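You operate a simulated robot arm through the tools that you are given. There is no shell and no other tool. Be economical: measure what you need, move in short steps, check, and stop when the job is done.

You run a simulated two-armed robot. Do the job below in one go: nothing can be reset, and whatever is moved stays where it is left.

## Task
Pick up the tall bag with one hand, pass it to the other hand and put it in the inside of the black tray. Set down upright: tall bag.

The check looks at the end state, three seconds after you hand in, the way a careful person would. Anything else that was tipped, shoved, dropped, spilled or broken makes it a failure.

## Robot
Two 7-joint arms with three-finger grippers on one trunk, on a base that drives. Base frame: it is fixed to the floor where the robot stands at the start and does not move with it; the origin is under the middle of the robot, x ahead of it, y to its left, z up; the surface under the hand at the start is at about z = 820. Lengths are in mm, angles in rad, forces in N, time in s.
The left shoulder is at the start at [90, 126, 1086], the right one opposite. With the tool pointing down near the work surface each hand reaches from about 380 to 860 mm from the robot's upright axis, wherever it stands, measured 20 degrees to its own side. Places, roughly: inside of the black tray (20x22 cm) [540, -900, 820]. Payload 2.94 kg a hand.
Tool frame (each hand has its own): the origin (TCP) lies between the finger pads and is the grasp point; the fingertips stand 30 mm ahead of it; z points along the fingers, y is the line along which they close. The gripper opens to 128 mm. The gripper's body begins 93 mm behind the TCP.
Orientation is that of the tool frame in the base frame, as a unit quaternion [x, y, z, w]. With the fingers straight down and closing along the base's y, the tool's x points along the base's -x, its y along +y and its z along -z.

## Interface
- The arms move only by the tool apply_moves. It takes "left_plan", "right_plan" or both (then of equal length, played together; a hand with none holds still); each is text: rows parted by semicolons, each of 7 numbers parted by spaces: the shift along the tool's x, y, z in units of 150 mm (1.0 is 150 mm), then the turn, a rotation vector about the tool's x, y, z in units of 90 degrees (1.0 is 90 degrees), then the finger opening in mm, from 0 to 128. In form: dx dy dz wx wy wz claw; .... A call has 1 to 20 rows; each row is the pose to reach, as a shift and turn from the pose commanded when the call began, along the tool's axes at that moment. A call with a number of a shift or a turn outside -1 to 1 is refused whole. Each row takes 0.2 s and may step no farther than 50 mm and 0.15 rad from the row before; otherwise, or with a gripper value out of range, the whole call is refused. Where a pose cannot be reached the arm comes as near as it can. A force on the tool above 40 N (or 10 N above the force at the start of the call, whichever is more), or a blocked arm, ends the call early, and 0.2 s more pass. The fingers move at their own pace and stop on an object; they squeeze with about 35 N. The grip force told is the motor's: it shows also when the fingers shut on nothing. Time passes only in rows, and 0.2 s behind the last, so rows that repeat a pose let the fingers close. It gives the time, the measured TCP pose, the force on the tool (base axes), the opening and the grip force at its end, in the units of the frame above (readings bear some noise), with the torque about the TCP (base axes, N m) and any sound that the robot's microphone picked up.
- Cameras (640 x 400 px; columns grow to the right, rows downward): "scene" is now at [214.3, -42.7, 1245]; the picture's right is [-0.47, -0.88, 0.00], its down [-0.52, 0.28, -0.81] and it looks along [0.71, -0.38, -0.59] (base axes); focal length 214 px, centre (320, 200). "left" rides on the left gripper at [69, 15, -120] in its tool frame; the picture's right is [-0.21, 0.98, 0.00], its down [-0.82, -0.18, -0.54] and it looks along [-0.53, -0.12, 0.84] (tool axes); focal length 251 px, centre (320, 200). "right" rides on the right gripper at [69, -15, -120] in its tool frame; the picture's right is [0.21, 0.98, 0.00], its down [-0.82, 0.18, -0.54] and it looks along [-0.53, 0.12, 0.84] (tool axes); focal length 251 px, centre (320, 200). There is no depth. A picture from a camera that has moved, and an enlarged one, comes with that camera's place and axes in the base frame and with its lens.
- capture(camera): a new picture of that camera. It takes no simulated time.
- slide_trunk(by): slides the trunk up (or, below 0, down) by that many mm; the arms and the scene camera ride with it, the base frame stays. It gives what a move gives, with no picture.
- drive_base(legs): drives the robot by 1 to 6 legs, each [ahead, left, turn to the left] in mm, mm and rad, along the robot's own axes; the way and the turn of a leg run together, so that a leg with both is an arc; at most 1500 mm and 3.142 rad a leg. The arms and the cameras ride along, it lands a little off, and it stops where it bumps. It gives what a move gives.
- turn_head(pan, tilt): turns the head with the scene camera to pan (to the left, within 1.396 rad either way) and tilt (down, from -0.506 to 1.204), counted from straight ahead of the robot. It gives what a move gives.
- enlarge(camera, box): a new picture of the part [left, top, right, bottom] of that camera's present view, enlarged. It takes no simulated time.
- finish_job(): hands the job in; it is judged then, once.

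Go step by step. Nothing tells you exact positions but the pictures and the camera data: compare them with the known pose of the tool, close in by small moves and look again before you grip or let go. The budget is 120 turns and 92 pictures, counting those below and the enlarged ones. Unless the task says otherwise, let go and move clear before handing in, and close with one line.

The tools are called after "Emit:" by a JSON object that holds its "fn" and its "kwargs". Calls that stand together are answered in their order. apply_moves: Moves the arms, as the interface text tells. Its arguments: {"type":"object","properties":{"left_plan":{"type":"string"},"right_plan":{"type":"string"}},"required":[]} The other tools are called the same way: slide_trunk (by) slides the trunk up or down; drive_base (legs) drives the base; turn_head (pan, tilt) turns the head that bears the scene camera; capture (camera) takes a picture; enlarge (camera, box) takes an enlarged picture of a part of a camera's view; finish_job () hands the job in.

At the start:

```text
time_s: 0.0
left_eef_pos: [520.6, -5.2, 1134.9]
left_tcp_rot: [0.0, 1.0, 0.0, 0.0]
left_wrist_force: [0.2, 0.2, 0.2]
left_ft_torque: [0.05, -0.04, 0.02]
left_opening: 127.9
left_gripper_force: 0.1
right_eef_pos: [457.5, -497.8, 1083.6]
right_tcp_rot: [0.0, 1.0, 0.0, 0.0]
right_wrist_force: [0.2, -0.4, -0.1]
right_ft_torque: [-0.03, -0.01, -0.01]
right_opening: 127.8
right_gripper_force: 0.1
trunk travel left (down, up): [-300.0, 247.0]
robot x, y, heading: [2.3, -1.5, -0.0]
head pan, tilt: [-0.49, 0.627]
```

scene: 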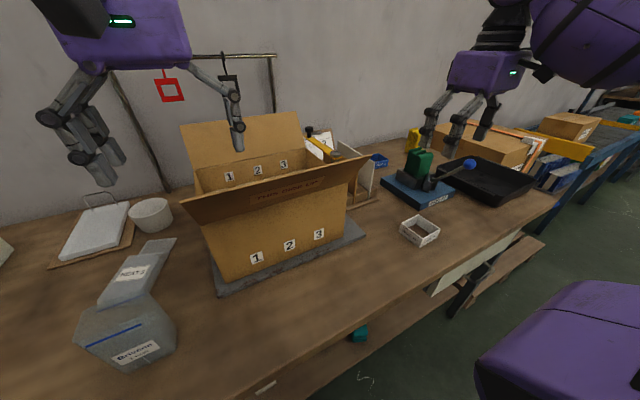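
right: 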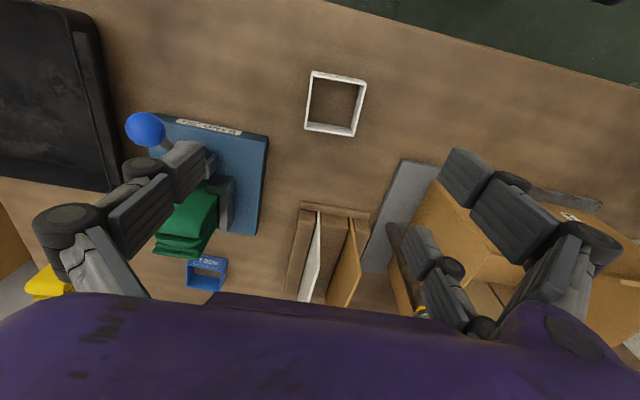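
left: 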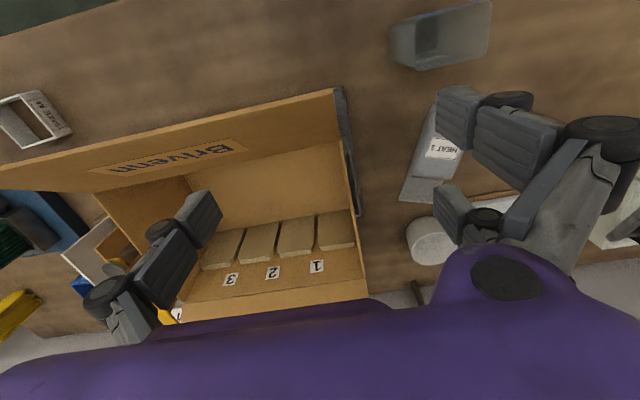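

I see a carton, a grey block-like thing at the lower left, a blue press with a green item, and the black tray at the far right. I'm not sure yet which object is the tall bag, so I'll look closer.

Emit:
{"fn": "enlarge", "kwargs": {"camera": "scene", "box": [40, 180, 240, 380]}}

Emit:
{"fn": "enlarge", "kwargs": {"camera": "scene", "box": [300, 100, 560, 260]}}

Emit:
{"fn": "turn_head", "kwargs": {"pan": 0.5, "tilt": 0.7}}

Emit:
{"fn": "capture", "kwargs": {"camera": "scene"}}

```text
2.00 times, centred on (140, 280) of scene
camera zoom: at [214.3, -42.7, 1245.0], right [-0.47, -0.88, 0.0], down [-0.52, 0.28, -0.81], along [0.71, -0.38, -0.59], focal length 429 px, centre (680, 40)
```

zoom: 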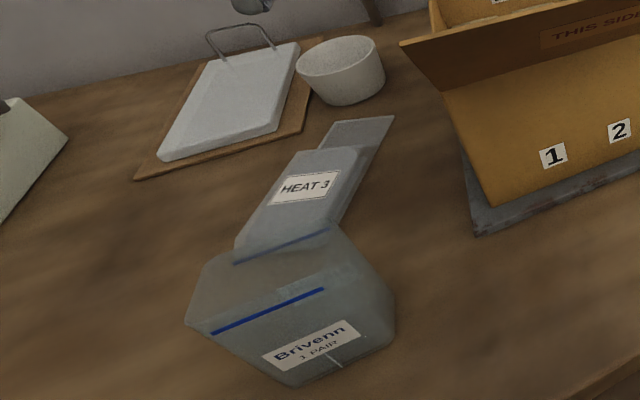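

```text
2.46 times, centred on (430, 180) of scene
camera zoom: at [214.3, -42.7, 1245.0], right [-0.47, -0.88, 0.0], down [-0.52, 0.28, -0.81], along [0.71, -0.38, -0.59], focal length 528 px, centre (49, 249)
```

zoom: 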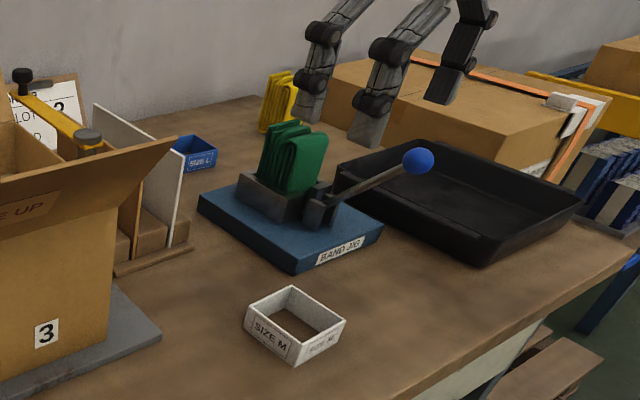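

```text
time_s: 1.3
left_eef_pos: [521.6, -5.7, 1134.4]
left_tcp_rot: [0.0, 1.0, 0.0, -0.001]
left_wrist_force: [0.6, 0.6, 0.1]
left_ft_torque: [0.0, -0.01, 0.01]
left_opening: 127.9
left_gripper_force: 0.1
right_eef_pos: [457.5, -497.7, 1083.6]
right_tcp_rot: [0.0, 1.0, 0.0, 0.0]
right_wrist_force: [0.0, -0.2, 0.2]
right_ft_torque: [0.02, 0.01, -0.04]
right_opening: 128.2
right_gripper_force: 0.0
trunk travel left (down, up): [-300.0, 247.0]
robot x, y, heading: [0.1, 0.9, 0.003]
head pan, tilt: [0.499, 0.7]
```

```text
86 pictures are left
camera scene: at [211.7, 39.2, 1238.7], right [0.48, -0.88, 0.0], down [-0.57, -0.31, -0.77], along [0.67, 0.37, -0.64], focal length 214 px, centre (320, 200)
```

scene: 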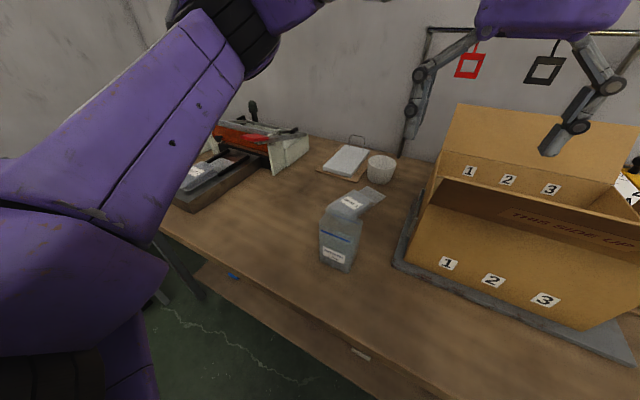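

A standing translucent bag sits left of the carton, with something labelled HEAT behind it. I'll zoom in on it.

Emit:
{"fn": "enlarge", "kwargs": {"camera": "scene", "box": [290, 170, 410, 290]}}

Emit:
{"fn": "enlarge", "kwargs": {"camera": "left", "box": [370, 0, 530, 220]}}

Emit:
{"fn": "enlarge", "kwargs": {"camera": "scene", "box": [170, 90, 330, 220]}}

```text
3.33 times, centred on (350, 230) of scene
camera zoom: at [211.7, 39.2, 1238.7], right [0.48, -0.88, 0.0], down [-0.57, -0.31, -0.77], along [0.67, 0.37, -0.64], focal length 715 px, centre (220, 100)
```

zoom: 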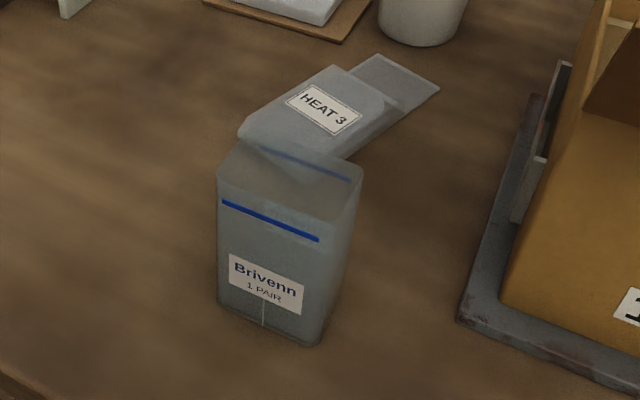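

```text
1.82 times, centred on (450, 110) of left
camera zoom: at [452.4, 9.6, 1254.6], right [0.21, 0.98, 0.0], down [0.82, -0.18, 0.54], along [0.53, -0.12, -0.84], focal length 457 px, centre (84, 364)
```

zoom: 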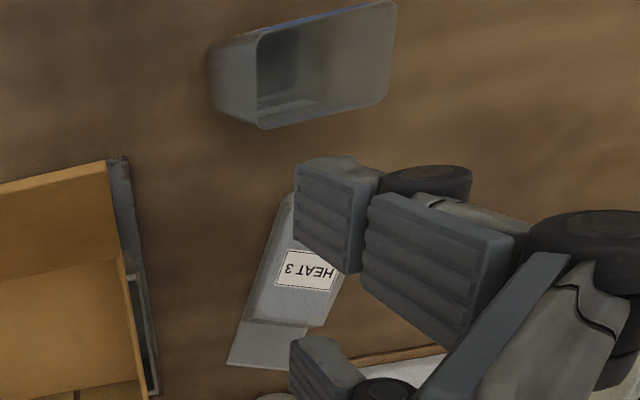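

```text
3.08 times, centred on (250, 155) of scene
camera zoom: at [211.7, 39.2, 1238.7], right [0.48, -0.88, 0.0], down [-0.57, -0.31, -0.77], along [0.67, 0.37, -0.64], focal length 660 px, centre (535, 338)
```

zoom: 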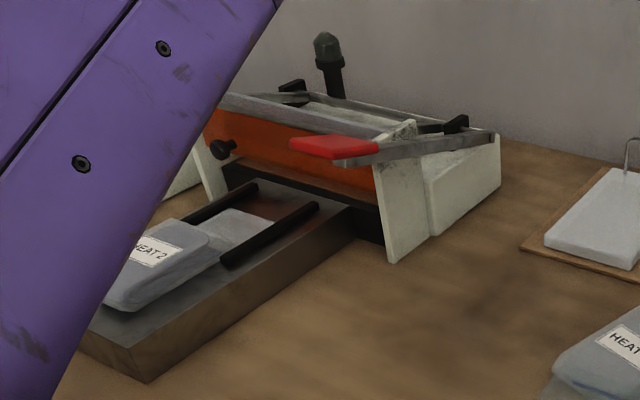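

The tall bag is the open, upright "Brivenn 1 PAIR" one. From two views it sits at about x 457–504, y 105–178, with its top near z 948. I plan to grip it low from its left side with the left hand, then pass it to the right hand from above. First I'll yaw the left hand and move it over.

Emit:
{"fn": "apply_moves", "kwargs": {"left_plan": "0 0.09 0 0 0 -0.09 128; 0 0.18 0 0 0 -0.18 128; 0 0.27 0 0 0 -0.27 128; 0 0.36 0 0 0 -0.36 128; 0 0.45 0 0 0 -0.45 128; 0 0.54 0 0 0 -0.54 128; 0 0.63 0 0 0 -0.63 128; 0 0.72 0 0 0 -0.72 128; 0 0.81 0 0 0 -0.81 128; 0 0.9 0 0 0 -0.9 128; 0 0.95 0 0 0 -0.95 128; 0 1 0 0 0 -1 128; 0 1 0 0 0 -1 128"}}

```text
time_s: 4.1
left_eef_pos: [520.4, 144.6, 1134.3]
left_tcp_rot: [0.708, -0.706, 0.001, 0.001]
left_wrist_force: [0.6, -0.3, 0.0]
left_ft_torque: [-0.01, -0.01, -0.01]
left_opening: 128.0
left_gripper_force: 0.1
right_eef_pos: [457.3, -496.9, 1083.3]
right_tcp_rot: [0.0, 1.0, 0.0, 0.0]
right_wrist_force: [0.4, 0.2, 0.6]
right_ft_torque: [0.02, 0.01, 0.0]
right_opening: 128.1
right_gripper_force: 0.1
trunk travel left (down, up): [-300.0, 247.0]
robot x, y, heading: [0.1, -0.6, 0.002]
head pan, tilt: [0.499, 0.7]
```

The left hand is yawed as planned. Next I'll pitch it 65° towards horizontal and move it out to the left of the bag.

Emit:
{"fn": "apply_moves", "kwargs": {"left_plan": "-0.1 0.03 0.02 0 0.08 0 128; -0.2 0.06 0.05 0 0.16 0 128; -0.3 0.09 0.07 0 0.24 0 128; -0.4 0.12 0.09 0 0.32 0 128; -0.5 0.15 0.12 0 0.4 0 128; -0.6 0.18 0.14 0 0.48 0 128; -0.7 0.21 0.16 0 0.56 0 128; -0.8 0.23 0.18 0 0.64 0 128; -0.9 0.25 0.2 0 0.7 0 128; -1 0.267 0.23 0 0.722 0 128; -1 0.267 0.23 0 0.722 0 128"}}

Emit:
{"fn": "capture", "kwargs": {"camera": "scene"}}

Emit:
{"fn": "capture", "kwargs": {"camera": "left"}}

```text
time_s: 6.5
left_eef_pos: [479.0, 296.2, 1099.5]
left_tcp_rot: [-0.596, 0.596, -0.38, -0.38]
left_wrist_force: [-0.2, 0.3, -0.3]
left_ft_torque: [0.03, -0.01, -0.01]
left_opening: 127.9
left_gripper_force: 0.1
right_eef_pos: [457.3, -498.1, 1082.4]
right_tcp_rot: [0.0, 1.0, -0.001, 0.0]
right_wrist_force: [0.5, -0.2, -0.2]
right_ft_torque: [0.02, 0.03, -0.03]
right_opening: 127.8
right_gripper_force: 0.1
trunk travel left (down, up): [-300.0, 247.0]
robot x, y, heading: [-3.7, -1.9, 0.001]
head pan, tilt: [0.499, 0.7]
```

```text
82 pictures are left
camera scene: at [214.6, 37.8, 1243.3], right [0.45, -0.89, 0.0], down [-0.54, -0.27, -0.8], along [0.71, 0.36, -0.6], focal length 214 px, centre (320, 200)
```

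scene: 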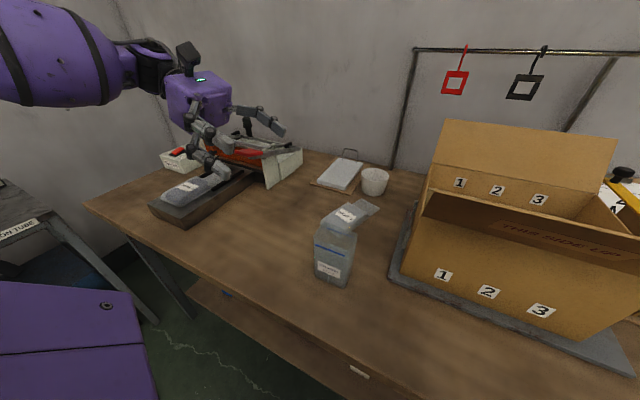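

```text
81 pictures are left
camera left: at [465.5, 375.0, 1213.8], right [-0.98, 0.09, -0.19], down [0.18, 0.84, -0.52], along [0.12, -0.54, -0.83], focal length 251 px, centre (320, 200)
```

left: 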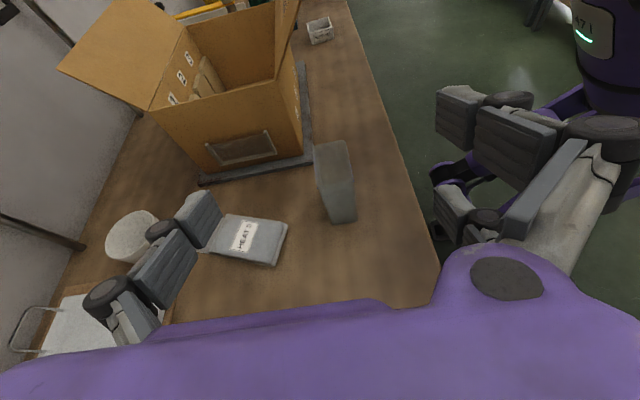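

The hand took the pose cleanly. I'll zoom in on the bag to refine its position before I descend.

Emit:
{"fn": "enlarge", "kwargs": {"camera": "left", "box": [200, 120, 400, 280]}}

Emit:
{"fn": "enlarge", "kwargs": {"camera": "scene", "box": [290, 190, 390, 290]}}

```text
2.50 times, centred on (300, 200) of left
camera zoom: at [465.5, 375.0, 1213.8], right [-0.98, 0.09, -0.19], down [0.18, 0.84, -0.52], along [0.12, -0.54, -0.83], focal length 629 px, centre (370, 200)
```

zoom: 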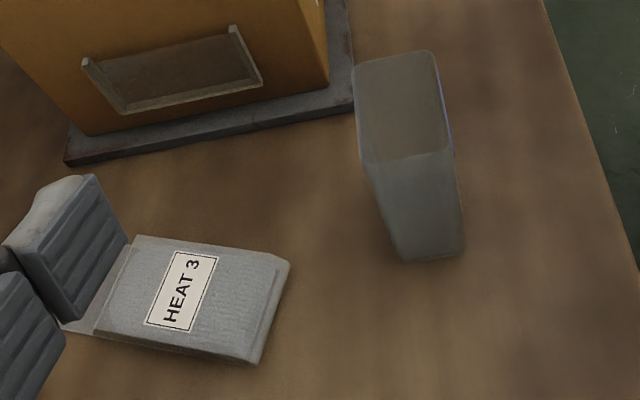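

```text
4.00 times, centred on (340, 240) of scene
camera zoom: at [214.6, 37.8, 1243.3], right [0.45, -0.89, 0.0], down [-0.54, -0.27, -0.8], along [0.71, 0.36, -0.6], focal length 858 px, centre (240, 40)
```

zoom: 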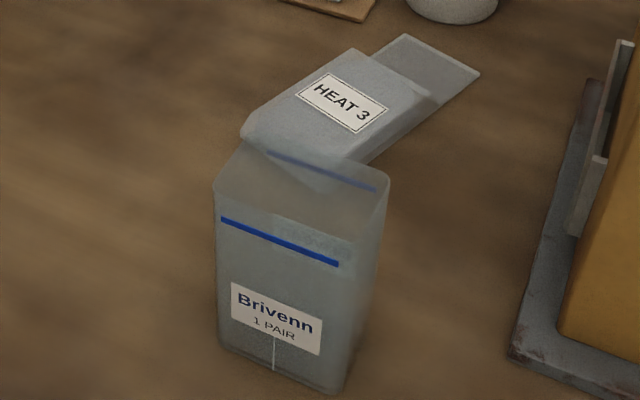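

I now put the bag's centre at about (482, 139), with its bottom at 820 and top at 945. I'll lower the left hand beside it with the fingers part open.

Emit:
{"fn": "apply_moves", "kwargs": {"left_plan": "-0.2 0 0.12 0 0 0 105; -0.42 -0.01 0.26 0 0 0 105; -0.658 -0.01 0.403 0 0 0 105; -0.85 -0.015 0.52 0 0 0 105; -0.85 -0.015 0.52 0 0 0 105"}}

Emit:
{"fn": "capture", "kwargs": {"camera": "scene"}}

```text
time_s: 7.7
left_eef_pos: [482.3, 277.7, 952.2]
left_tcp_rot: [-0.596, 0.597, -0.379, -0.38]
left_wrist_force: [0.2, -1.2, -0.1]
left_ft_torque: [0.03, -0.03, 0.0]
left_opening: 104.8
left_gripper_force: 0.1
right_eef_pos: [456.9, -497.2, 1083.6]
right_tcp_rot: [0.0, 1.0, 0.0, 0.0]
right_wrist_force: [0.5, 0.2, -0.2]
right_ft_torque: [0.0, -0.01, 0.0]
right_opening: 127.7
right_gripper_force: 0.1
trunk travel left (down, up): [-300.0, 247.0]
robot x, y, heading: [-2.8, 1.9, 0.0]
head pan, tilt: [0.499, 0.7]
```

```text
78 pictures are left
camera scene: at [211.4, 39.0, 1238.8], right [0.48, -0.88, 0.0], down [-0.57, -0.31, -0.77], along [0.67, 0.37, -0.64], focal length 214 px, centre (320, 200)
```

scene: 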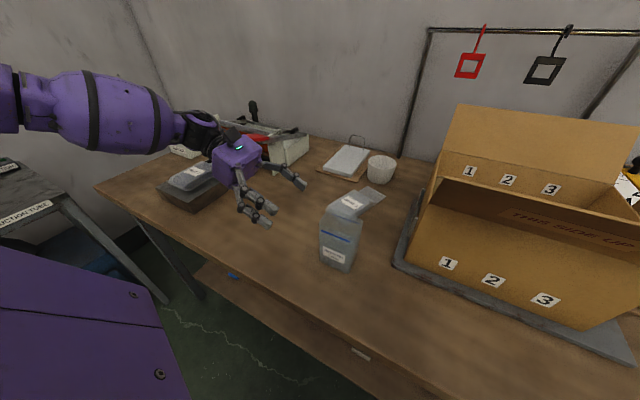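

The path is clear. I'll finish lowering to z ≈ 868.

Emit:
{"fn": "apply_moves", "kwargs": {"left_plan": "-0.16 0 0.105 0 0 0 105; -0.31 0 0.21 0 0 0 105; -0.47 0 0.315 0 0 0 105; -0.47 0 0.315 0 0 0 105"}}

Emit:
{"fn": "capture", "kwargs": {"camera": "scene"}}

Emit:
{"fn": "capture", "kwargs": {"camera": "left"}}

```text
time_s: 8.7
left_eef_pos: [481.9, 264.8, 867.1]
left_tcp_rot: [0.597, -0.597, 0.38, 0.379]
left_wrist_force: [0.8, -0.4, 0.1]
left_ft_torque: [0.05, 0.01, -0.02]
left_opening: 105.1
left_gripper_force: 0.0
right_eef_pos: [457.5, -498.1, 1082.6]
right_tcp_rot: [0.0, 1.0, 0.0, 0.0]
right_wrist_force: [0.5, -0.9, -0.1]
right_ft_torque: [0.01, -0.03, 0.0]
right_opening: 128.0
right_gripper_force: 0.1
trunk travel left (down, up): [-300.0, 247.0]
robot x, y, heading: [-0.7, 1.3, 0.001]
head pan, tilt: [0.499, 0.7]
```

```text
77 pictures are left
camera scene: at [211.4, 39.0, 1238.8], right [0.48, -0.88, 0.0], down [-0.57, -0.31, -0.77], along [0.67, 0.37, -0.64], focal length 214 px, centre (320, 200)
```

scene: 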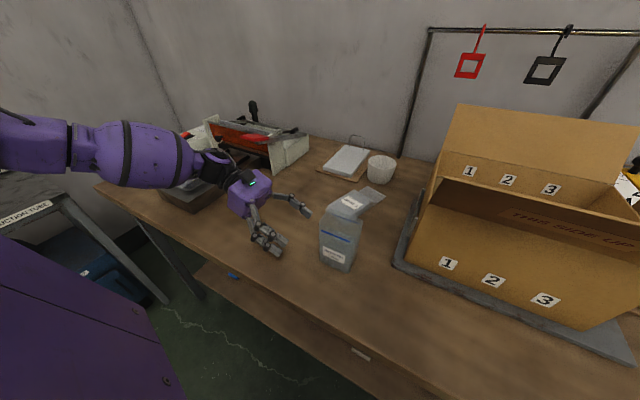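

```text
76 pictures are left
camera left: at [467.6, 344.0, 981.4], right [-0.98, 0.09, -0.19], down [0.18, 0.84, -0.52], along [0.12, -0.54, -0.83], focal length 251 px, centre (320, 200)
```

left: 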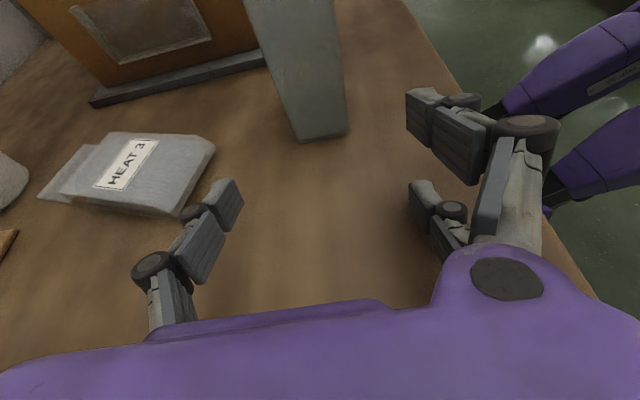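

There is clearance on both sides. I'll advance 115 mm along -y with a 90 mm opening, so the fingers straddle the bag.

Emit:
{"fn": "apply_moves", "kwargs": {"left_plan": "0 0 0 0 0 0 90; 0.08 0 0.174 0 0 0 90; 0.162 0 0.348 0 0 0 90; 0.243 0 0.52 0 0 0 90; 0.324 0 0.695 0 0 0 90; 0.324 0 0.695 0 0 0 90"}}

Emit:
{"fn": "capture", "kwargs": {"camera": "left"}}

Emit:
{"fn": "enlarge", "kwargs": {"camera": "scene", "box": [240, 160, 420, 290]}}

```text
time_s: 10.1
left_eef_pos: [482.2, 148.0, 867.1]
left_tcp_rot: [0.596, -0.596, 0.381, 0.38]
left_wrist_force: [-0.4, -0.1, 0.3]
left_ft_torque: [0.01, -0.02, 0.01]
left_opening: 90.0
left_gripper_force: 0.0
right_eef_pos: [457.4, -498.3, 1082.9]
right_tcp_rot: [0.0, 1.0, 0.0, 0.0]
right_wrist_force: [0.2, -0.4, 0.3]
right_ft_torque: [0.03, 0.01, -0.01]
right_opening: 128.0
right_gripper_force: 0.1
trunk travel left (down, up): [-300.0, 247.0]
robot x, y, heading: [-0.7, 0.7, 0.005]
head pan, tilt: [0.499, 0.7]
```

```text
75 pictures are left
camera left: at [467.6, 229.7, 980.8], right [-0.98, 0.09, -0.19], down [0.18, 0.84, -0.52], along [0.12, -0.54, -0.83], focal length 251 px, centre (320, 200)
```

left: 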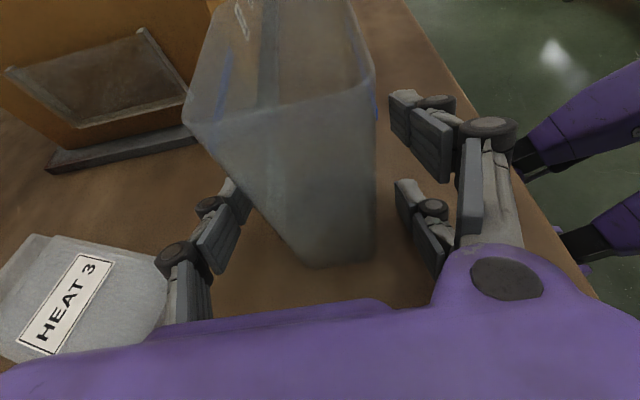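

```text
3.08 times, centred on (330, 225) of scene
camera zoom: at [211.5, 39.5, 1238.7], right [0.48, -0.88, 0.0], down [-0.57, -0.31, -0.76], along [0.67, 0.37, -0.64], focal length 660 px, centre (289, 123)
```

zoom: 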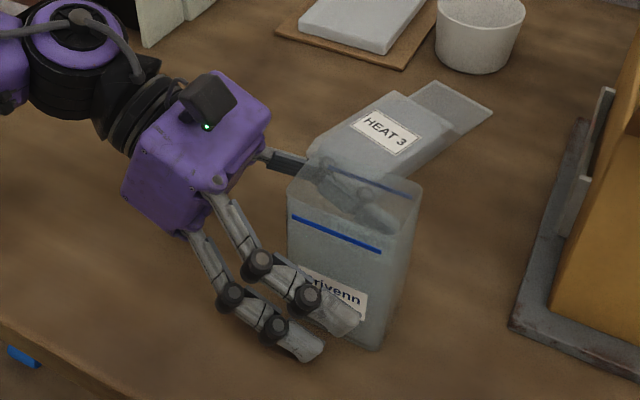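

The fingers straddle the bag, and one side turns out to have two fingers. I'll close now.

Emit:
{"fn": "apply_moves", "kwargs": {"left_plan": "0 0 0 0 0 0 60; 0 0 0 0 0 0 40; 0 0 0 0 0 0 20; 0 0 0 0 0 0 20; 0 0 0 0 0 0 20"}}

Emit:
{"fn": "capture", "kwargs": {"camera": "left"}}

Emit:
{"fn": "enlarge", "kwargs": {"camera": "scene", "box": [240, 160, 420, 290]}}

```text
time_s: 11.3
left_eef_pos: [481.7, 149.5, 867.3]
left_tcp_rot: [-0.596, 0.597, -0.379, -0.38]
left_wrist_force: [-1.0, -0.7, 0.8]
left_ft_torque: [-0.05, 0.07, 0.03]
left_opening: 48.6
left_gripper_force: 35.6
right_eef_pos: [457.6, -498.1, 1081.9]
right_tcp_rot: [0.0, 1.0, 0.0, 0.0]
right_wrist_force: [-0.2, 0.3, 0.8]
right_ft_torque: [0.01, 0.0, 0.03]
right_opening: 128.1
right_gripper_force: 0.1
trunk travel left (down, up): [-300.0, 247.0]
robot x, y, heading: [-0.7, 2.0, -0.0]
head pan, tilt: [0.499, 0.7]
```

```text
73 pictures are left
camera left: at [467.6, 229.7, 980.8], right [-0.98, 0.09, -0.19], down [0.18, 0.84, -0.52], along [0.12, -0.54, -0.83], focal length 251 px, centre (320, 200)
```

left: 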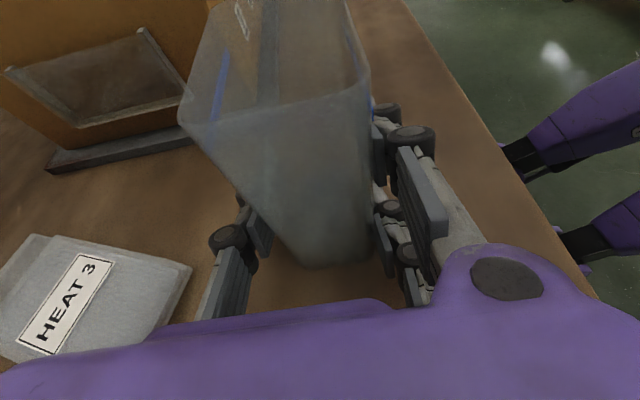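

```text
3.08 times, centred on (330, 225) of scene
camera zoom: at [211.6, 39.2, 1238.7], right [0.48, -0.88, 0.0], down [-0.57, -0.31, -0.77], along [0.67, 0.37, -0.64], focal length 660 px, centre (289, 123)
```

zoom: 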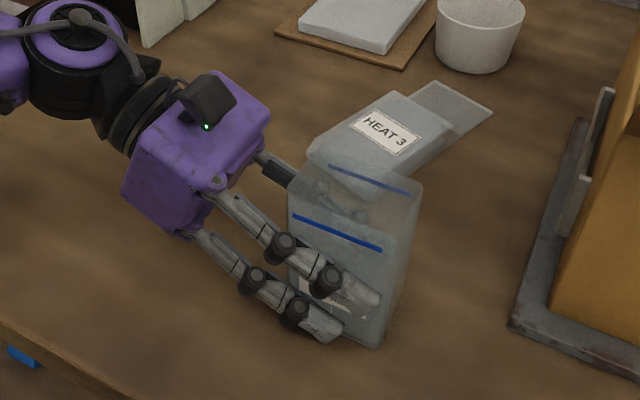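

It grips at 48.6 mm with about 36 N. I'll lift it straight up 150 mm.

Emit:
{"fn": "apply_moves", "kwargs": {"left_plan": "0.12 0 -0.056 0 0 0 20; 0.27 0 -0.126 0 0 0 20; 0.43 0 -0.2 0 0 0 20; 0.59 0 -0.275 0 0 0 20; 0.75 0 -0.35 0 0 0 20; 0.906 0 -0.423 0 0 0 20; 0.906 0 -0.423 0 0 0 20"}}

Emit:
{"fn": "capture", "kwargs": {"camera": "scene"}}

```text
time_s: 12.9
left_eef_pos: [483.1, 150.2, 1018.0]
left_tcp_rot: [0.597, -0.596, 0.38, 0.379]
left_wrist_force: [0.2, 0.4, 0.3]
left_ft_torque: [-0.03, 0.01, -0.03]
left_opening: 48.6
left_gripper_force: 35.0
right_eef_pos: [457.1, -497.9, 1083.3]
right_tcp_rot: [0.0, 1.0, -0.001, 0.0]
right_wrist_force: [-0.1, -0.5, 0.6]
right_ft_torque: [0.03, 0.0, -0.01]
right_opening: 128.3
right_gripper_force: 0.0
trunk travel left (down, up): [-300.0, 247.0]
robot x, y, heading: [-0.6, 3.2, -0.002]
head pan, tilt: [0.499, 0.7]
```

```text
71 pictures are left
camera scene: at [211.8, 39.4, 1238.7], right [0.48, -0.88, 0.0], down [-0.57, -0.31, -0.76], along [0.67, 0.37, -0.64], focal length 214 px, centre (320, 200)
```

scene: 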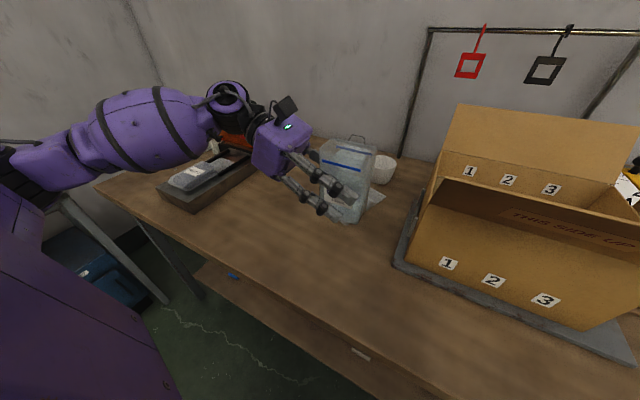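

The bag is lifted and held. I want free space for the handover, so before backing up I'll check what is to the left and behind.

Emit:
{"fn": "turn_head", "kwargs": {"pan": 1.39, "tilt": 0.6}}

Emit:
{"fn": "capture", "kwargs": {"camera": "scene"}}

Emit:
{"fn": "turn_head", "kwargs": {"pan": -1.39, "tilt": 0.6}}

Emit:
{"fn": "capture", "kwargs": {"camera": "scene"}}

```text
time_s: 14.1
left_eef_pos: [483.3, 149.7, 1017.3]
left_tcp_rot: [-0.596, 0.597, -0.379, -0.38]
left_wrist_force: [0.0, 0.1, -0.7]
left_ft_torque: [-0.01, 0.01, 0.01]
left_opening: 48.5
left_gripper_force: 34.9
right_eef_pos: [458.2, -498.2, 1083.2]
right_tcp_rot: [0.0, 1.0, 0.001, 0.0]
right_wrist_force: [-0.1, -0.1, -0.6]
right_ft_torque: [0.05, -0.02, 0.01]
right_opening: 128.0
right_gripper_force: 0.1
trunk travel left (down, up): [-300.0, 247.0]
robot x, y, heading: [-2.7, 0.2, -0.002]
head pan, tilt: [1.389, 0.6]
```

```text
70 pictures are left
camera scene: at [153.1, 85.5, 1247.3], right [0.98, -0.18, 0.0], down [-0.1, -0.56, -0.83], along [0.15, 0.81, -0.56], focal length 214 px, centre (320, 200)
```

scene: 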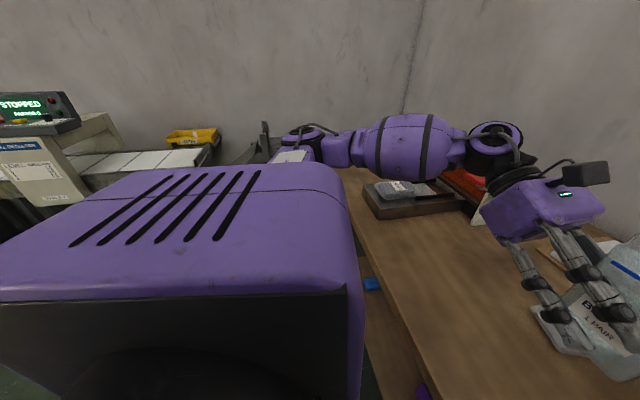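

```text
time_s: 16.5
left_eef_pos: [482.2, 150.0, 1019.2]
left_tcp_rot: [0.597, -0.596, 0.38, 0.38]
left_wrist_force: [0.7, -0.1, -1.1]
left_ft_torque: [-0.01, 0.03, -0.01]
left_opening: 48.6
left_gripper_force: 34.9
right_eef_pos: [457.3, -497.2, 1082.9]
right_tcp_rot: [0.0, 1.0, 0.0, 0.0]
right_wrist_force: [-0.3, 0.0, 0.5]
right_ft_torque: [-0.01, 0.01, 0.03]
right_opening: 128.3
right_gripper_force: 0.0
trunk travel left (down, up): [-300.0, 247.0]
robot x, y, heading: [4.9, -1.9, 0.001]
head pan, tilt: [-1.389, 0.6]
```

```text
69 pictures are left
camera scene: at [153.1, -88.3, 1247.3], right [-0.98, -0.18, 0.0], down [-0.1, 0.56, -0.83], along [0.15, -0.81, -0.56], focal length 214 px, centre (320, 200)
```

scene: 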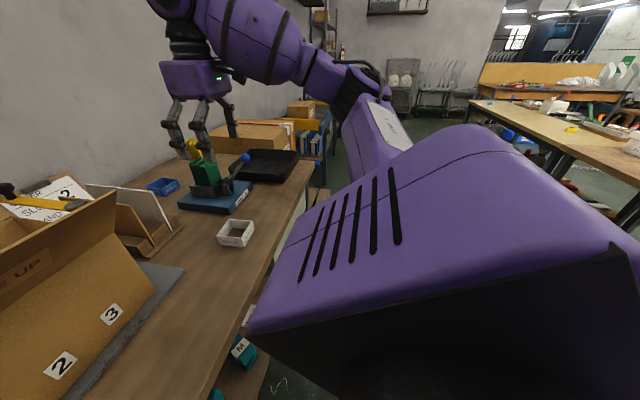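

There is free floor behind. I'll back the base up 250 mm so the handover happens clear of the bench.

Emit:
{"fn": "drive_base", "kwargs": {"legs": [[-250, 0, 0]]}}

Emit:
{"fn": "turn_head", "kwargs": {"pan": 0.1, "tilt": 0.6}}

Emit:
{"fn": "capture", "kwargs": {"camera": "scene"}}

```text
time_s: 18.3
left_eef_pos: [234.5, 149.9, 1018.3]
left_tcp_rot: [0.596, -0.596, 0.381, 0.379]
left_wrist_force: [-0.1, -0.4, -0.4]
left_ft_torque: [0.0, 0.05, 0.02]
left_opening: 48.8
left_gripper_force: 35.2
right_eef_pos: [208.8, -498.9, 1082.7]
right_tcp_rot: [0.0, 1.0, 0.0, 0.0]
right_wrist_force: [-0.3, 0.1, 0.2]
right_ft_torque: [0.03, -0.05, 0.0]
right_opening: 128.1
right_gripper_force: 0.0
trunk travel left (down, up): [-300.0, 247.0]
robot x, y, heading: [-247.2, 0.2, 0.0]
head pan, tilt: [-1.389, 0.6]
```

```text
time_s: 19.9
left_eef_pos: [234.0, 149.0, 1017.6]
left_tcp_rot: [0.596, -0.596, 0.381, 0.38]
left_wrist_force: [-0.3, 0.2, 0.4]
left_ft_torque: [0.01, -0.03, -0.03]
left_opening: 48.7
left_gripper_force: 35.0
right_eef_pos: [208.6, -497.8, 1082.1]
right_tcp_rot: [0.0, 1.0, 0.001, -0.001]
right_wrist_force: [0.6, -0.6, 0.7]
right_ft_torque: [0.04, 0.01, 0.0]
right_opening: 127.8
right_gripper_force: 0.0
trunk travel left (down, up): [-300.0, 247.0]
robot x, y, heading: [-248.4, 1.5, -0.0]
head pan, tilt: [0.099, 0.6]
```

```text
68 pictures are left
camera scene: at [-23.1, 7.2, 1247.3], right [0.1, -1.0, 0.0], down [-0.56, -0.06, -0.83], along [0.82, 0.08, -0.56], focal length 214 px, centre (320, 200)
```

scene: 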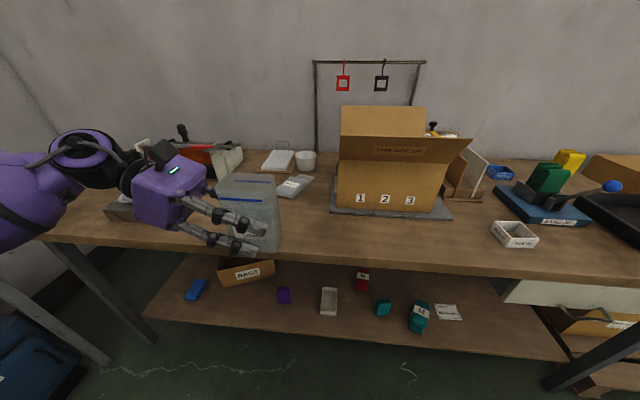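

The handover space is clear. I'll bring the bag to y ≈ 20 with the left hand while raising and yawing the right hand, so its fingers close along x.

Emit:
{"fn": "apply_moves", "kwargs": {"left_plan": "0.03 0 0.07 0 0 0 20; 0.06 0 0.14 0 0 0 20; 0.1 0 0.21 0 0 0 20; 0.13 0 0.29 0 0 0 20; 0.17 0 0.36 0 0 0 20; 0.2 0 0.43 0 0 0 20; 0.23 0 0.5 0 0 0 20; 0.27 0 0.57 0 0 0 20; 0.3 0 0.64 0 0 0 20; 0.335 0 0.715 0 0 0 20; 0.367 0 0.785 0 0 0 20; 0.367 0 0.785 0 0 0 20", "right_plan": "0 0.05 -0.06 0 0 0.09 128; 0 0.1 -0.12 0 0 0.18 128; 0 0.15 -0.18 0 0 0.27 128; 0 0.2 -0.25 0 0 0.36 128; 0 0.25 -0.31 0 0 0.45 128; 0 0.3 -0.37 0 0 0.54 128; 0 0.35 -0.43 0 0 0.63 128; 0 0.4 -0.5 0 0 0.72 128; 0 0.45 -0.56 0 0 0.81 128; 0 0.5 -0.62 0 0 0.9 128; 0 0.55 -0.667 0 0 0.98 128; 0 0.6 -0.667 0 0 1 128"}}

Emit:
{"fn": "capture", "kwargs": {"camera": "scene"}}

```text
time_s: 22.5
left_eef_pos: [236.5, 17.6, 1019.0]
left_tcp_rot: [-0.597, 0.597, -0.379, -0.38]
left_wrist_force: [-0.7, -0.4, 0.0]
left_ft_torque: [-0.03, 0.0, 0.0]
left_opening: 48.2
left_gripper_force: 34.8
right_eef_pos: [140.3, -334.7, 1178.0]
right_tcp_rot: [0.705, 0.706, 0.063, 0.022]
right_wrist_force: [0.3, 0.6, -0.5]
right_ft_torque: [0.02, 0.03, -0.03]
right_opening: 128.0
right_gripper_force: 0.2
right hand out of reach, approached as far as the arm can: row 5, 6, 7, 8, 9, 10, 11, 12
trunk travel left (down, up): [-300.0, 247.0]
robot x, y, heading: [-250.5, 2.2, 0.001]
head pan, tilt: [0.099, 0.6]
```

```text
67 pictures are left
camera scene: at [-22.5, 6.6, 1247.2], right [0.1, -1.0, 0.0], down [-0.56, -0.06, -0.82], along [0.82, 0.08, -0.57], focal length 214 px, centre (320, 200)
```

scene: 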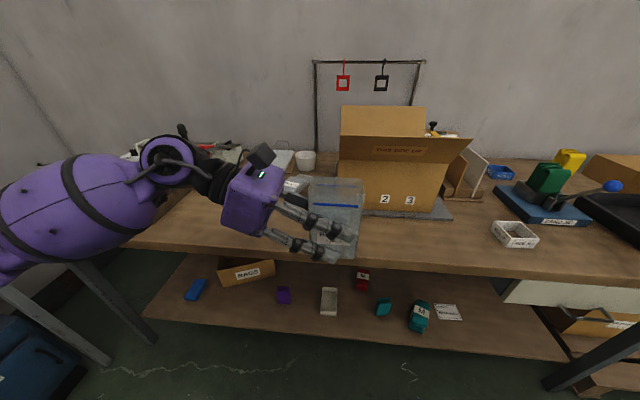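

The right hand couldn't fully reach that pose; it is probably too high relative to the shoulder. I'll try it lower and further towards the middle.

Emit:
{"fn": "apply_moves", "kwargs": {"right_plan": "0.1 0 0.2 0 0 0 128; 0.3 0.03 0.4 0 0 0 128; 0.5 0.06 0.6 0 0 0 128; 0.7 0.1 0.7 0 0 0 128; 0.8 0.13 0.8 0 0 0 128; 0.8 0.16 0.8 0 0 0 128"}}

Emit:
{"fn": "capture", "kwargs": {"camera": "scene"}}

```text
time_s: 23.9
left_eef_pos: [233.6, 20.0, 1017.4]
left_tcp_rot: [0.597, -0.596, 0.381, 0.38]
left_wrist_force: [0.4, -0.1, -0.2]
left_ft_torque: [0.02, 0.02, 0.0]
left_opening: 48.6
left_gripper_force: 35.2
right_eef_pos: [176.4, -206.0, 1069.5]
right_tcp_rot: [0.705, 0.707, 0.063, 0.023]
right_wrist_force: [0.5, 0.1, 0.1]
right_ft_torque: [-0.03, 0.0, 0.0]
right_opening: 128.0
right_gripper_force: 0.0
trunk travel left (down, up): [-300.0, 247.0]
robot x, y, heading: [-247.5, 0.3, 0.002]
head pan, tilt: [0.099, 0.6]
```

```text
66 pictures are left
camera scene: at [-23.1, 7.2, 1247.3], right [0.1, -1.0, 0.0], down [-0.56, -0.06, -0.83], along [0.82, 0.08, -0.56], focal length 214 px, centre (320, 200)
```

scene: 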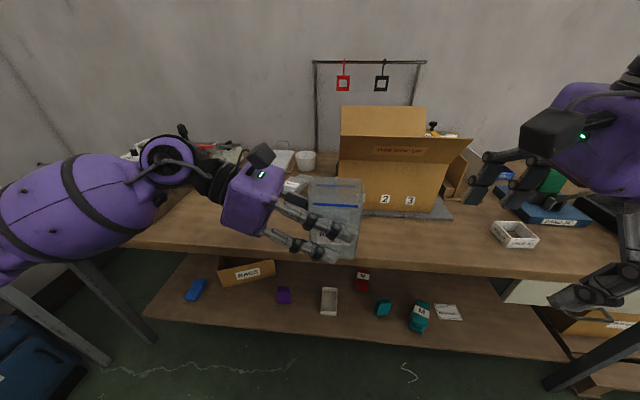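

Reach is fine here, but the right hand carries about a 7° tilt. I'll correct the tilt while moving it to a spot beside and above the bag.

Emit:
{"fn": "apply_moves", "kwargs": {"right_plan": "0 0 0 0.04 -0.018 0 110; 0 0.1 -0.15 0.077 -0.036 0 110; 0.15 0.25 -0.3 0.077 -0.036 0 110; 0.3 0.4 -0.45 0.077 -0.036 0 110; 0.5 0.477 -0.58 0.077 -0.036 0 110; 0.608 0.477 -0.58 0.077 -0.036 0 110; 0.608 0.477 -0.58 0.077 -0.036 0 110"}}

Emit:
{"fn": "capture", "kwargs": {"camera": "scene"}}

```text
time_s: 25.5
left_eef_pos: [233.9, 19.6, 1018.0]
left_tcp_rot: [-0.596, 0.597, -0.379, -0.38]
left_wrist_force: [-0.3, -1.0, 0.3]
left_ft_torque: [0.0, 0.03, -0.02]
left_opening: 48.8
left_gripper_force: 34.9
right_eef_pos: [236.6, -120.9, 1169.4]
right_tcp_rot: [0.706, 0.709, 0.001, 0.001]
right_wrist_force: [-0.3, -0.5, -0.8]
right_ft_torque: [-0.03, -0.02, 0.04]
right_opening: 110.3
right_gripper_force: 0.0
trunk travel left (down, up): [-300.0, 247.0]
robot x, y, heading: [-244.7, -1.2, -0.003]
head pan, tilt: [0.099, 0.6]
```

```text
65 pictures are left
camera scene: at [-23.6, 7.4, 1247.4], right [0.1, -1.0, 0.0], down [-0.56, -0.06, -0.83], along [0.82, 0.08, -0.56], focal length 214 px, centre (320, 200)
```

scene: 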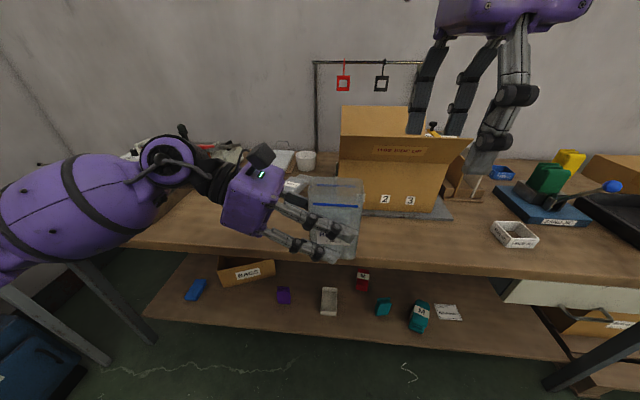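

The orientation is now exact. I'll slide the right hand over the bag, with its fingertips still above the rim.

Emit:
{"fn": "apply_moves", "kwargs": {"right_plan": "0.2 0 0 0 0 0 100; 0.4 0 0 0 0 0 100; 0.6 0 0 0 0 0 100; 0.79 -0.01 0 0 0 0 100; 0.79 -0.01 0 0 0 0 100"}}

Emit:
{"fn": "capture", "kwargs": {"camera": "scene"}}

Emit:
{"fn": "capture", "kwargs": {"camera": "right"}}

Emit:
{"fn": "capture", "kwargs": {"camera": "left"}}

```text
time_s: 26.7
left_eef_pos: [235.4, 19.2, 1016.4]
left_tcp_rot: [0.597, -0.596, 0.38, 0.379]
left_wrist_force: [0.9, 0.2, -0.4]
left_ft_torque: [0.01, -0.01, -0.02]
left_opening: 48.6
left_gripper_force: 35.1
right_eef_pos: [236.5, -102.3, 1168.5]
right_tcp_rot: [0.706, 0.708, 0.002, 0.0]
right_wrist_force: [-0.1, 0.1, -0.4]
right_ft_torque: [0.01, 0.0, 0.05]
right_opening: 99.8
right_gripper_force: 0.0
right hand out of reach, approached as far as the arm can: row 1, 2, 3, 4, 5
trunk travel left (down, up): [-300.0, 247.0]
robot x, y, heading: [-250.4, 4.1, -0.001]
head pan, tilt: [0.099, 0.6]
```

```text
64 pictures are left
camera scene: at [-23.0, 7.3, 1247.3], right [0.1, -1.0, 0.0], down [-0.56, -0.06, -0.83], along [0.82, 0.08, -0.56], focal length 214 px, centre (320, 200)
```

scene: 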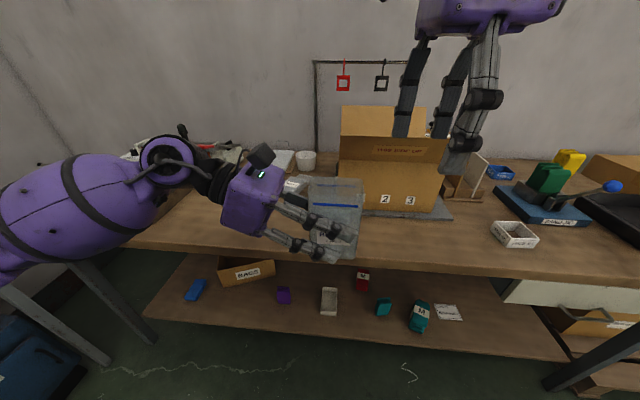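

```text
63 pictures are left
camera right: at [221.7, -32.2, 1288.6], right [0.98, 0.22, 0.0], down [0.18, -0.82, 0.54], along [0.12, -0.53, -0.84], focal length 251 px, centre (320, 200)
```

right: 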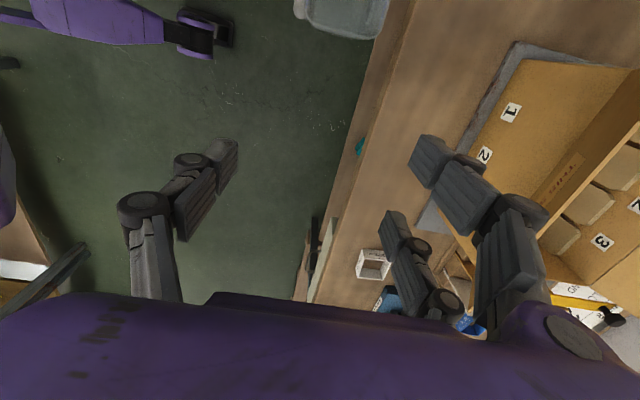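

```text
62 pictures are left
camera left: at [220.6, 99.1, 1131.4], right [-0.98, 0.09, -0.19], down [0.18, 0.84, -0.52], along [0.12, -0.54, -0.83], focal length 251 px, centre (320, 200)
```

left: 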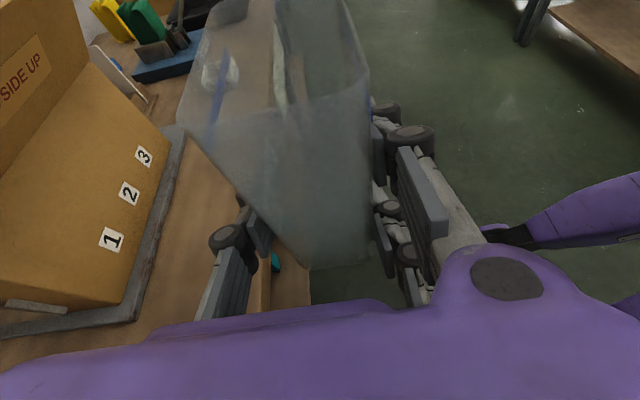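

The right hand is at its lateral limit near y = -102. I'll bring the bag to it by sliding the left hand to y ≈ -94, under the right fingertips.

Emit:
{"fn": "apply_moves", "kwargs": {"left_plan": "0.053 0 0.114 0 0 0 20; 0.106 0 0.228 0 0 0 20; 0.16 0 0.342 0 0 0 20; 0.213 0 0.455 0 0 0 20; 0.266 0 0.57 0 0 0 20; 0.319 0 0.683 0 0 0 20; 0.319 0 0.683 0 0 0 20", "right_plan": "-0.02 0 0 0 0 0 100; -0.05 0 0 0 0 0 100; -0.09 0 0 0 0 0 100; -0.09 0 0 0 0 0 100; -0.09 0 0 0 0 0 100; -0.09 0 0 0 0 0 100; -0.09 0 0 0 0 0 100"}}

Emit:
{"fn": "capture", "kwargs": {"camera": "scene"}}

Emit:
{"fn": "capture", "kwargs": {"camera": "right"}}

```text
time_s: 28.3
left_eef_pos: [234.5, -93.2, 1018.6]
left_tcp_rot: [0.596, -0.596, 0.38, 0.38]
left_wrist_force: [-1.1, 0.1, -0.5]
left_ft_torque: [-0.02, -0.06, 0.01]
left_opening: 48.8
left_gripper_force: 35.0
right_eef_pos: [236.6, -115.4, 1167.2]
right_tcp_rot: [0.706, 0.708, 0.001, 0.0]
right_wrist_force: [0.1, 0.2, 0.1]
right_ft_torque: [-0.02, -0.01, -0.01]
right_opening: 100.1
right_gripper_force: 0.2
trunk travel left (down, up): [-300.0, 247.0]
robot x, y, heading: [-247.7, -2.6, -0.0]
head pan, tilt: [0.099, 0.6]
```

```text
61 pictures are left
camera scene: at [-23.2, 7.7, 1247.3], right [0.1, -1.0, 0.0], down [-0.56, -0.06, -0.83], along [0.82, 0.08, -0.56], focal length 214 px, centre (320, 200)
```

scene: 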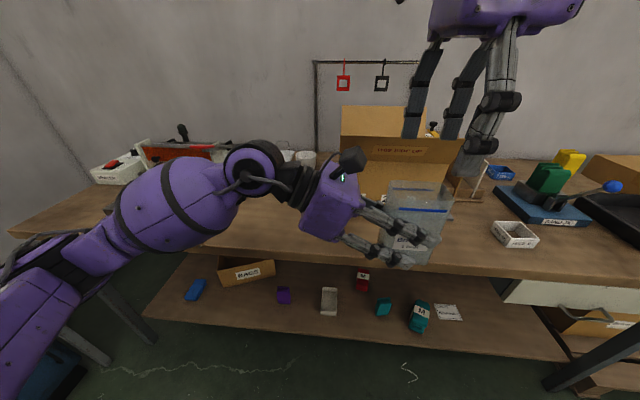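

```text
60 pictures are left
camera right: at [221.4, -45.2, 1287.2], right [0.98, 0.22, 0.0], down [0.18, -0.82, 0.54], along [0.12, -0.53, -0.84], focal length 251 px, centre (320, 200)
```

right: 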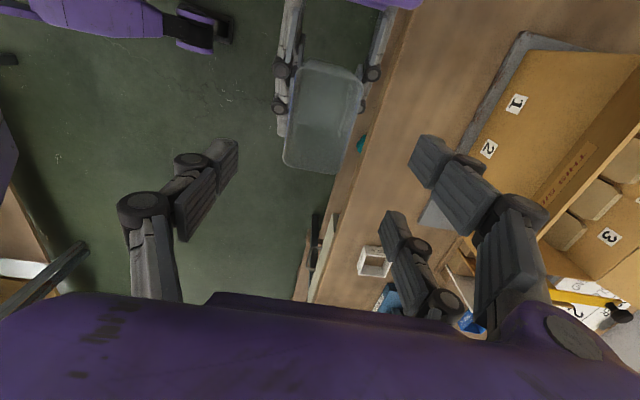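

The bag is under the right hand, with its rim at x 213–258, y -61 to -138. I'll descend in steps.

Emit:
{"fn": "apply_moves", "kwargs": {"right_plan": "0 0 0.15 0 0 0 100; 0 0 0.3 0 0 0 100; 0 0 0.44 0 0 0 100; 0 0 0.44 0 0 0 100"}}

Emit:
{"fn": "enlarge", "kwargs": {"camera": "scene", "box": [300, 80, 560, 290]}}

Emit:
{"fn": "capture", "kwargs": {"camera": "left"}}

Emit:
{"fn": "capture", "kwargs": {"camera": "right"}}

```text
time_s: 29.3
left_eef_pos: [234.2, -92.9, 1018.0]
left_tcp_rot: [-0.596, 0.597, -0.379, -0.38]
left_wrist_force: [0.4, -0.4, -0.3]
left_ft_torque: [0.01, 0.04, 0.0]
left_opening: 48.6
left_gripper_force: 35.0
right_eef_pos: [237.9, -115.9, 1101.2]
right_tcp_rot: [0.706, 0.709, 0.001, 0.001]
right_wrist_force: [0.6, 0.0, -0.3]
right_ft_torque: [0.02, 0.0, 0.01]
right_opening: 99.8
right_gripper_force: 0.0
trunk travel left (down, up): [-300.0, 247.0]
robot x, y, heading: [-250.6, 1.6, -0.004]
head pan, tilt: [0.099, 0.6]
```

```text
1.90 times, centred on (430, 185) of scene
camera zoom: at [-23.2, 7.3, 1247.3], right [0.1, -1.0, 0.0], down [-0.56, -0.06, -0.83], along [0.82, 0.08, -0.56], focal length 408 px, centre (110, 229)
```

zoom: 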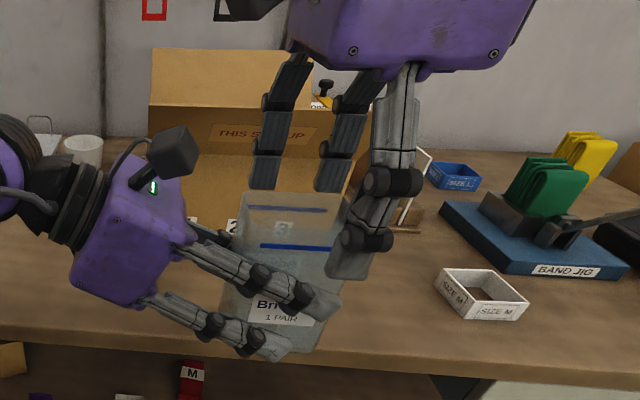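

```text
58 pictures are left
camera left: at [220.4, -13.8, 1131.6], right [-0.98, 0.09, -0.19], down [0.18, 0.84, -0.52], along [0.12, -0.54, -0.83], focal length 251 px, centre (320, 200)
```

left: 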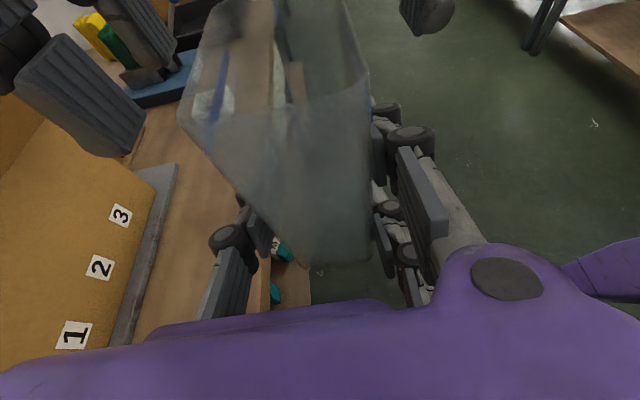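

```text
57 pictures are left
camera right: at [222.1, -46.0, 1221.2], right [0.98, 0.22, 0.0], down [0.18, -0.82, 0.54], along [0.12, -0.53, -0.84], focal length 251 px, centre (320, 200)
```

right: 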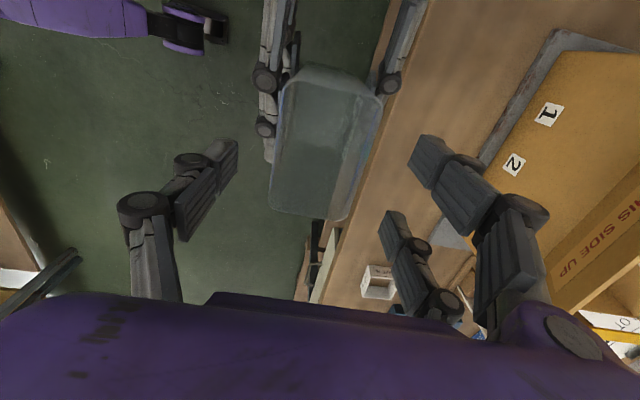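

Fingertip spacing looks safe. I'll descend another 14 mm, nudge the hand 2 mm in x to centre it, and close the right hand.

Emit:
{"fn": "apply_moves", "kwargs": {"right_plan": "0 -0.007 0.05 0 0 0 100; 0 -0.015 0.097 0 0 0 100; 0 -0.015 0.097 0 0 0 75; 0 -0.015 0.097 0 0 0 60; 0 -0.015 0.097 0 0 0 60"}}

Emit:
{"fn": "enlarge", "kwargs": {"camera": "scene", "box": [300, 80, 560, 290]}}

Emit:
{"fn": "capture", "kwargs": {"camera": "right"}}

```text
time_s: 30.5
left_eef_pos: [234.4, -93.5, 1017.6]
left_tcp_rot: [0.597, -0.596, 0.38, 0.38]
left_wrist_force: [-1.0, 0.0, -0.8]
left_ft_torque: [-0.01, -0.02, 0.01]
left_opening: 48.6
left_gripper_force: 34.7
right_eef_pos: [234.4, -114.0, 1087.2]
right_tcp_rot: [0.706, 0.709, 0.001, 0.0]
right_wrist_force: [-0.5, 0.5, 0.4]
right_ft_torque: [-0.03, -0.01, 0.0]
right_opening: 60.1
right_gripper_force: 0.0
trunk travel left (down, up): [-300.0, 247.0]
robot x, y, heading: [-247.8, -3.2, -0.001]
head pan, tilt: [0.099, 0.6]
```

```text
1.90 times, centred on (430, 185) of scene
camera zoom: at [-23.1, 7.3, 1247.3], right [0.1, -1.0, 0.0], down [-0.56, -0.06, -0.83], along [0.82, 0.08, -0.56], focal length 408 px, centre (110, 229)
```

zoom: 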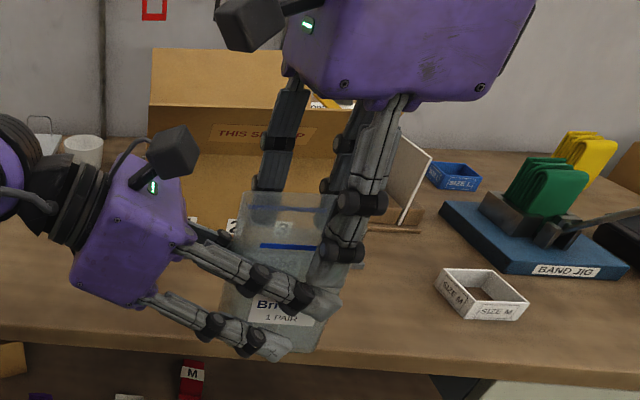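

```text
55 pictures are left
camera right: at [219.7, -45.6, 1206.6], right [0.98, 0.22, 0.0], down [0.18, -0.82, 0.54], along [0.12, -0.53, -0.84], focal length 251 px, centre (320, 200)
```

right: 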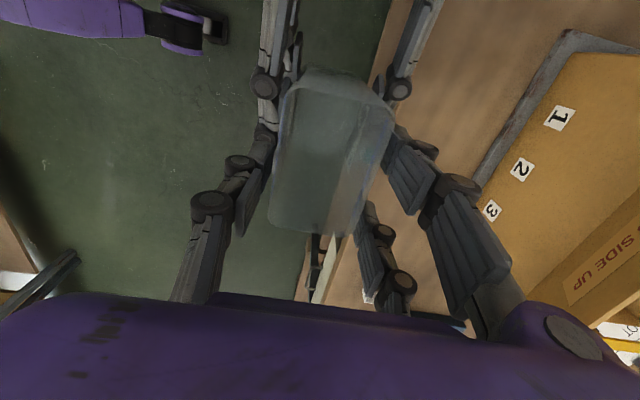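

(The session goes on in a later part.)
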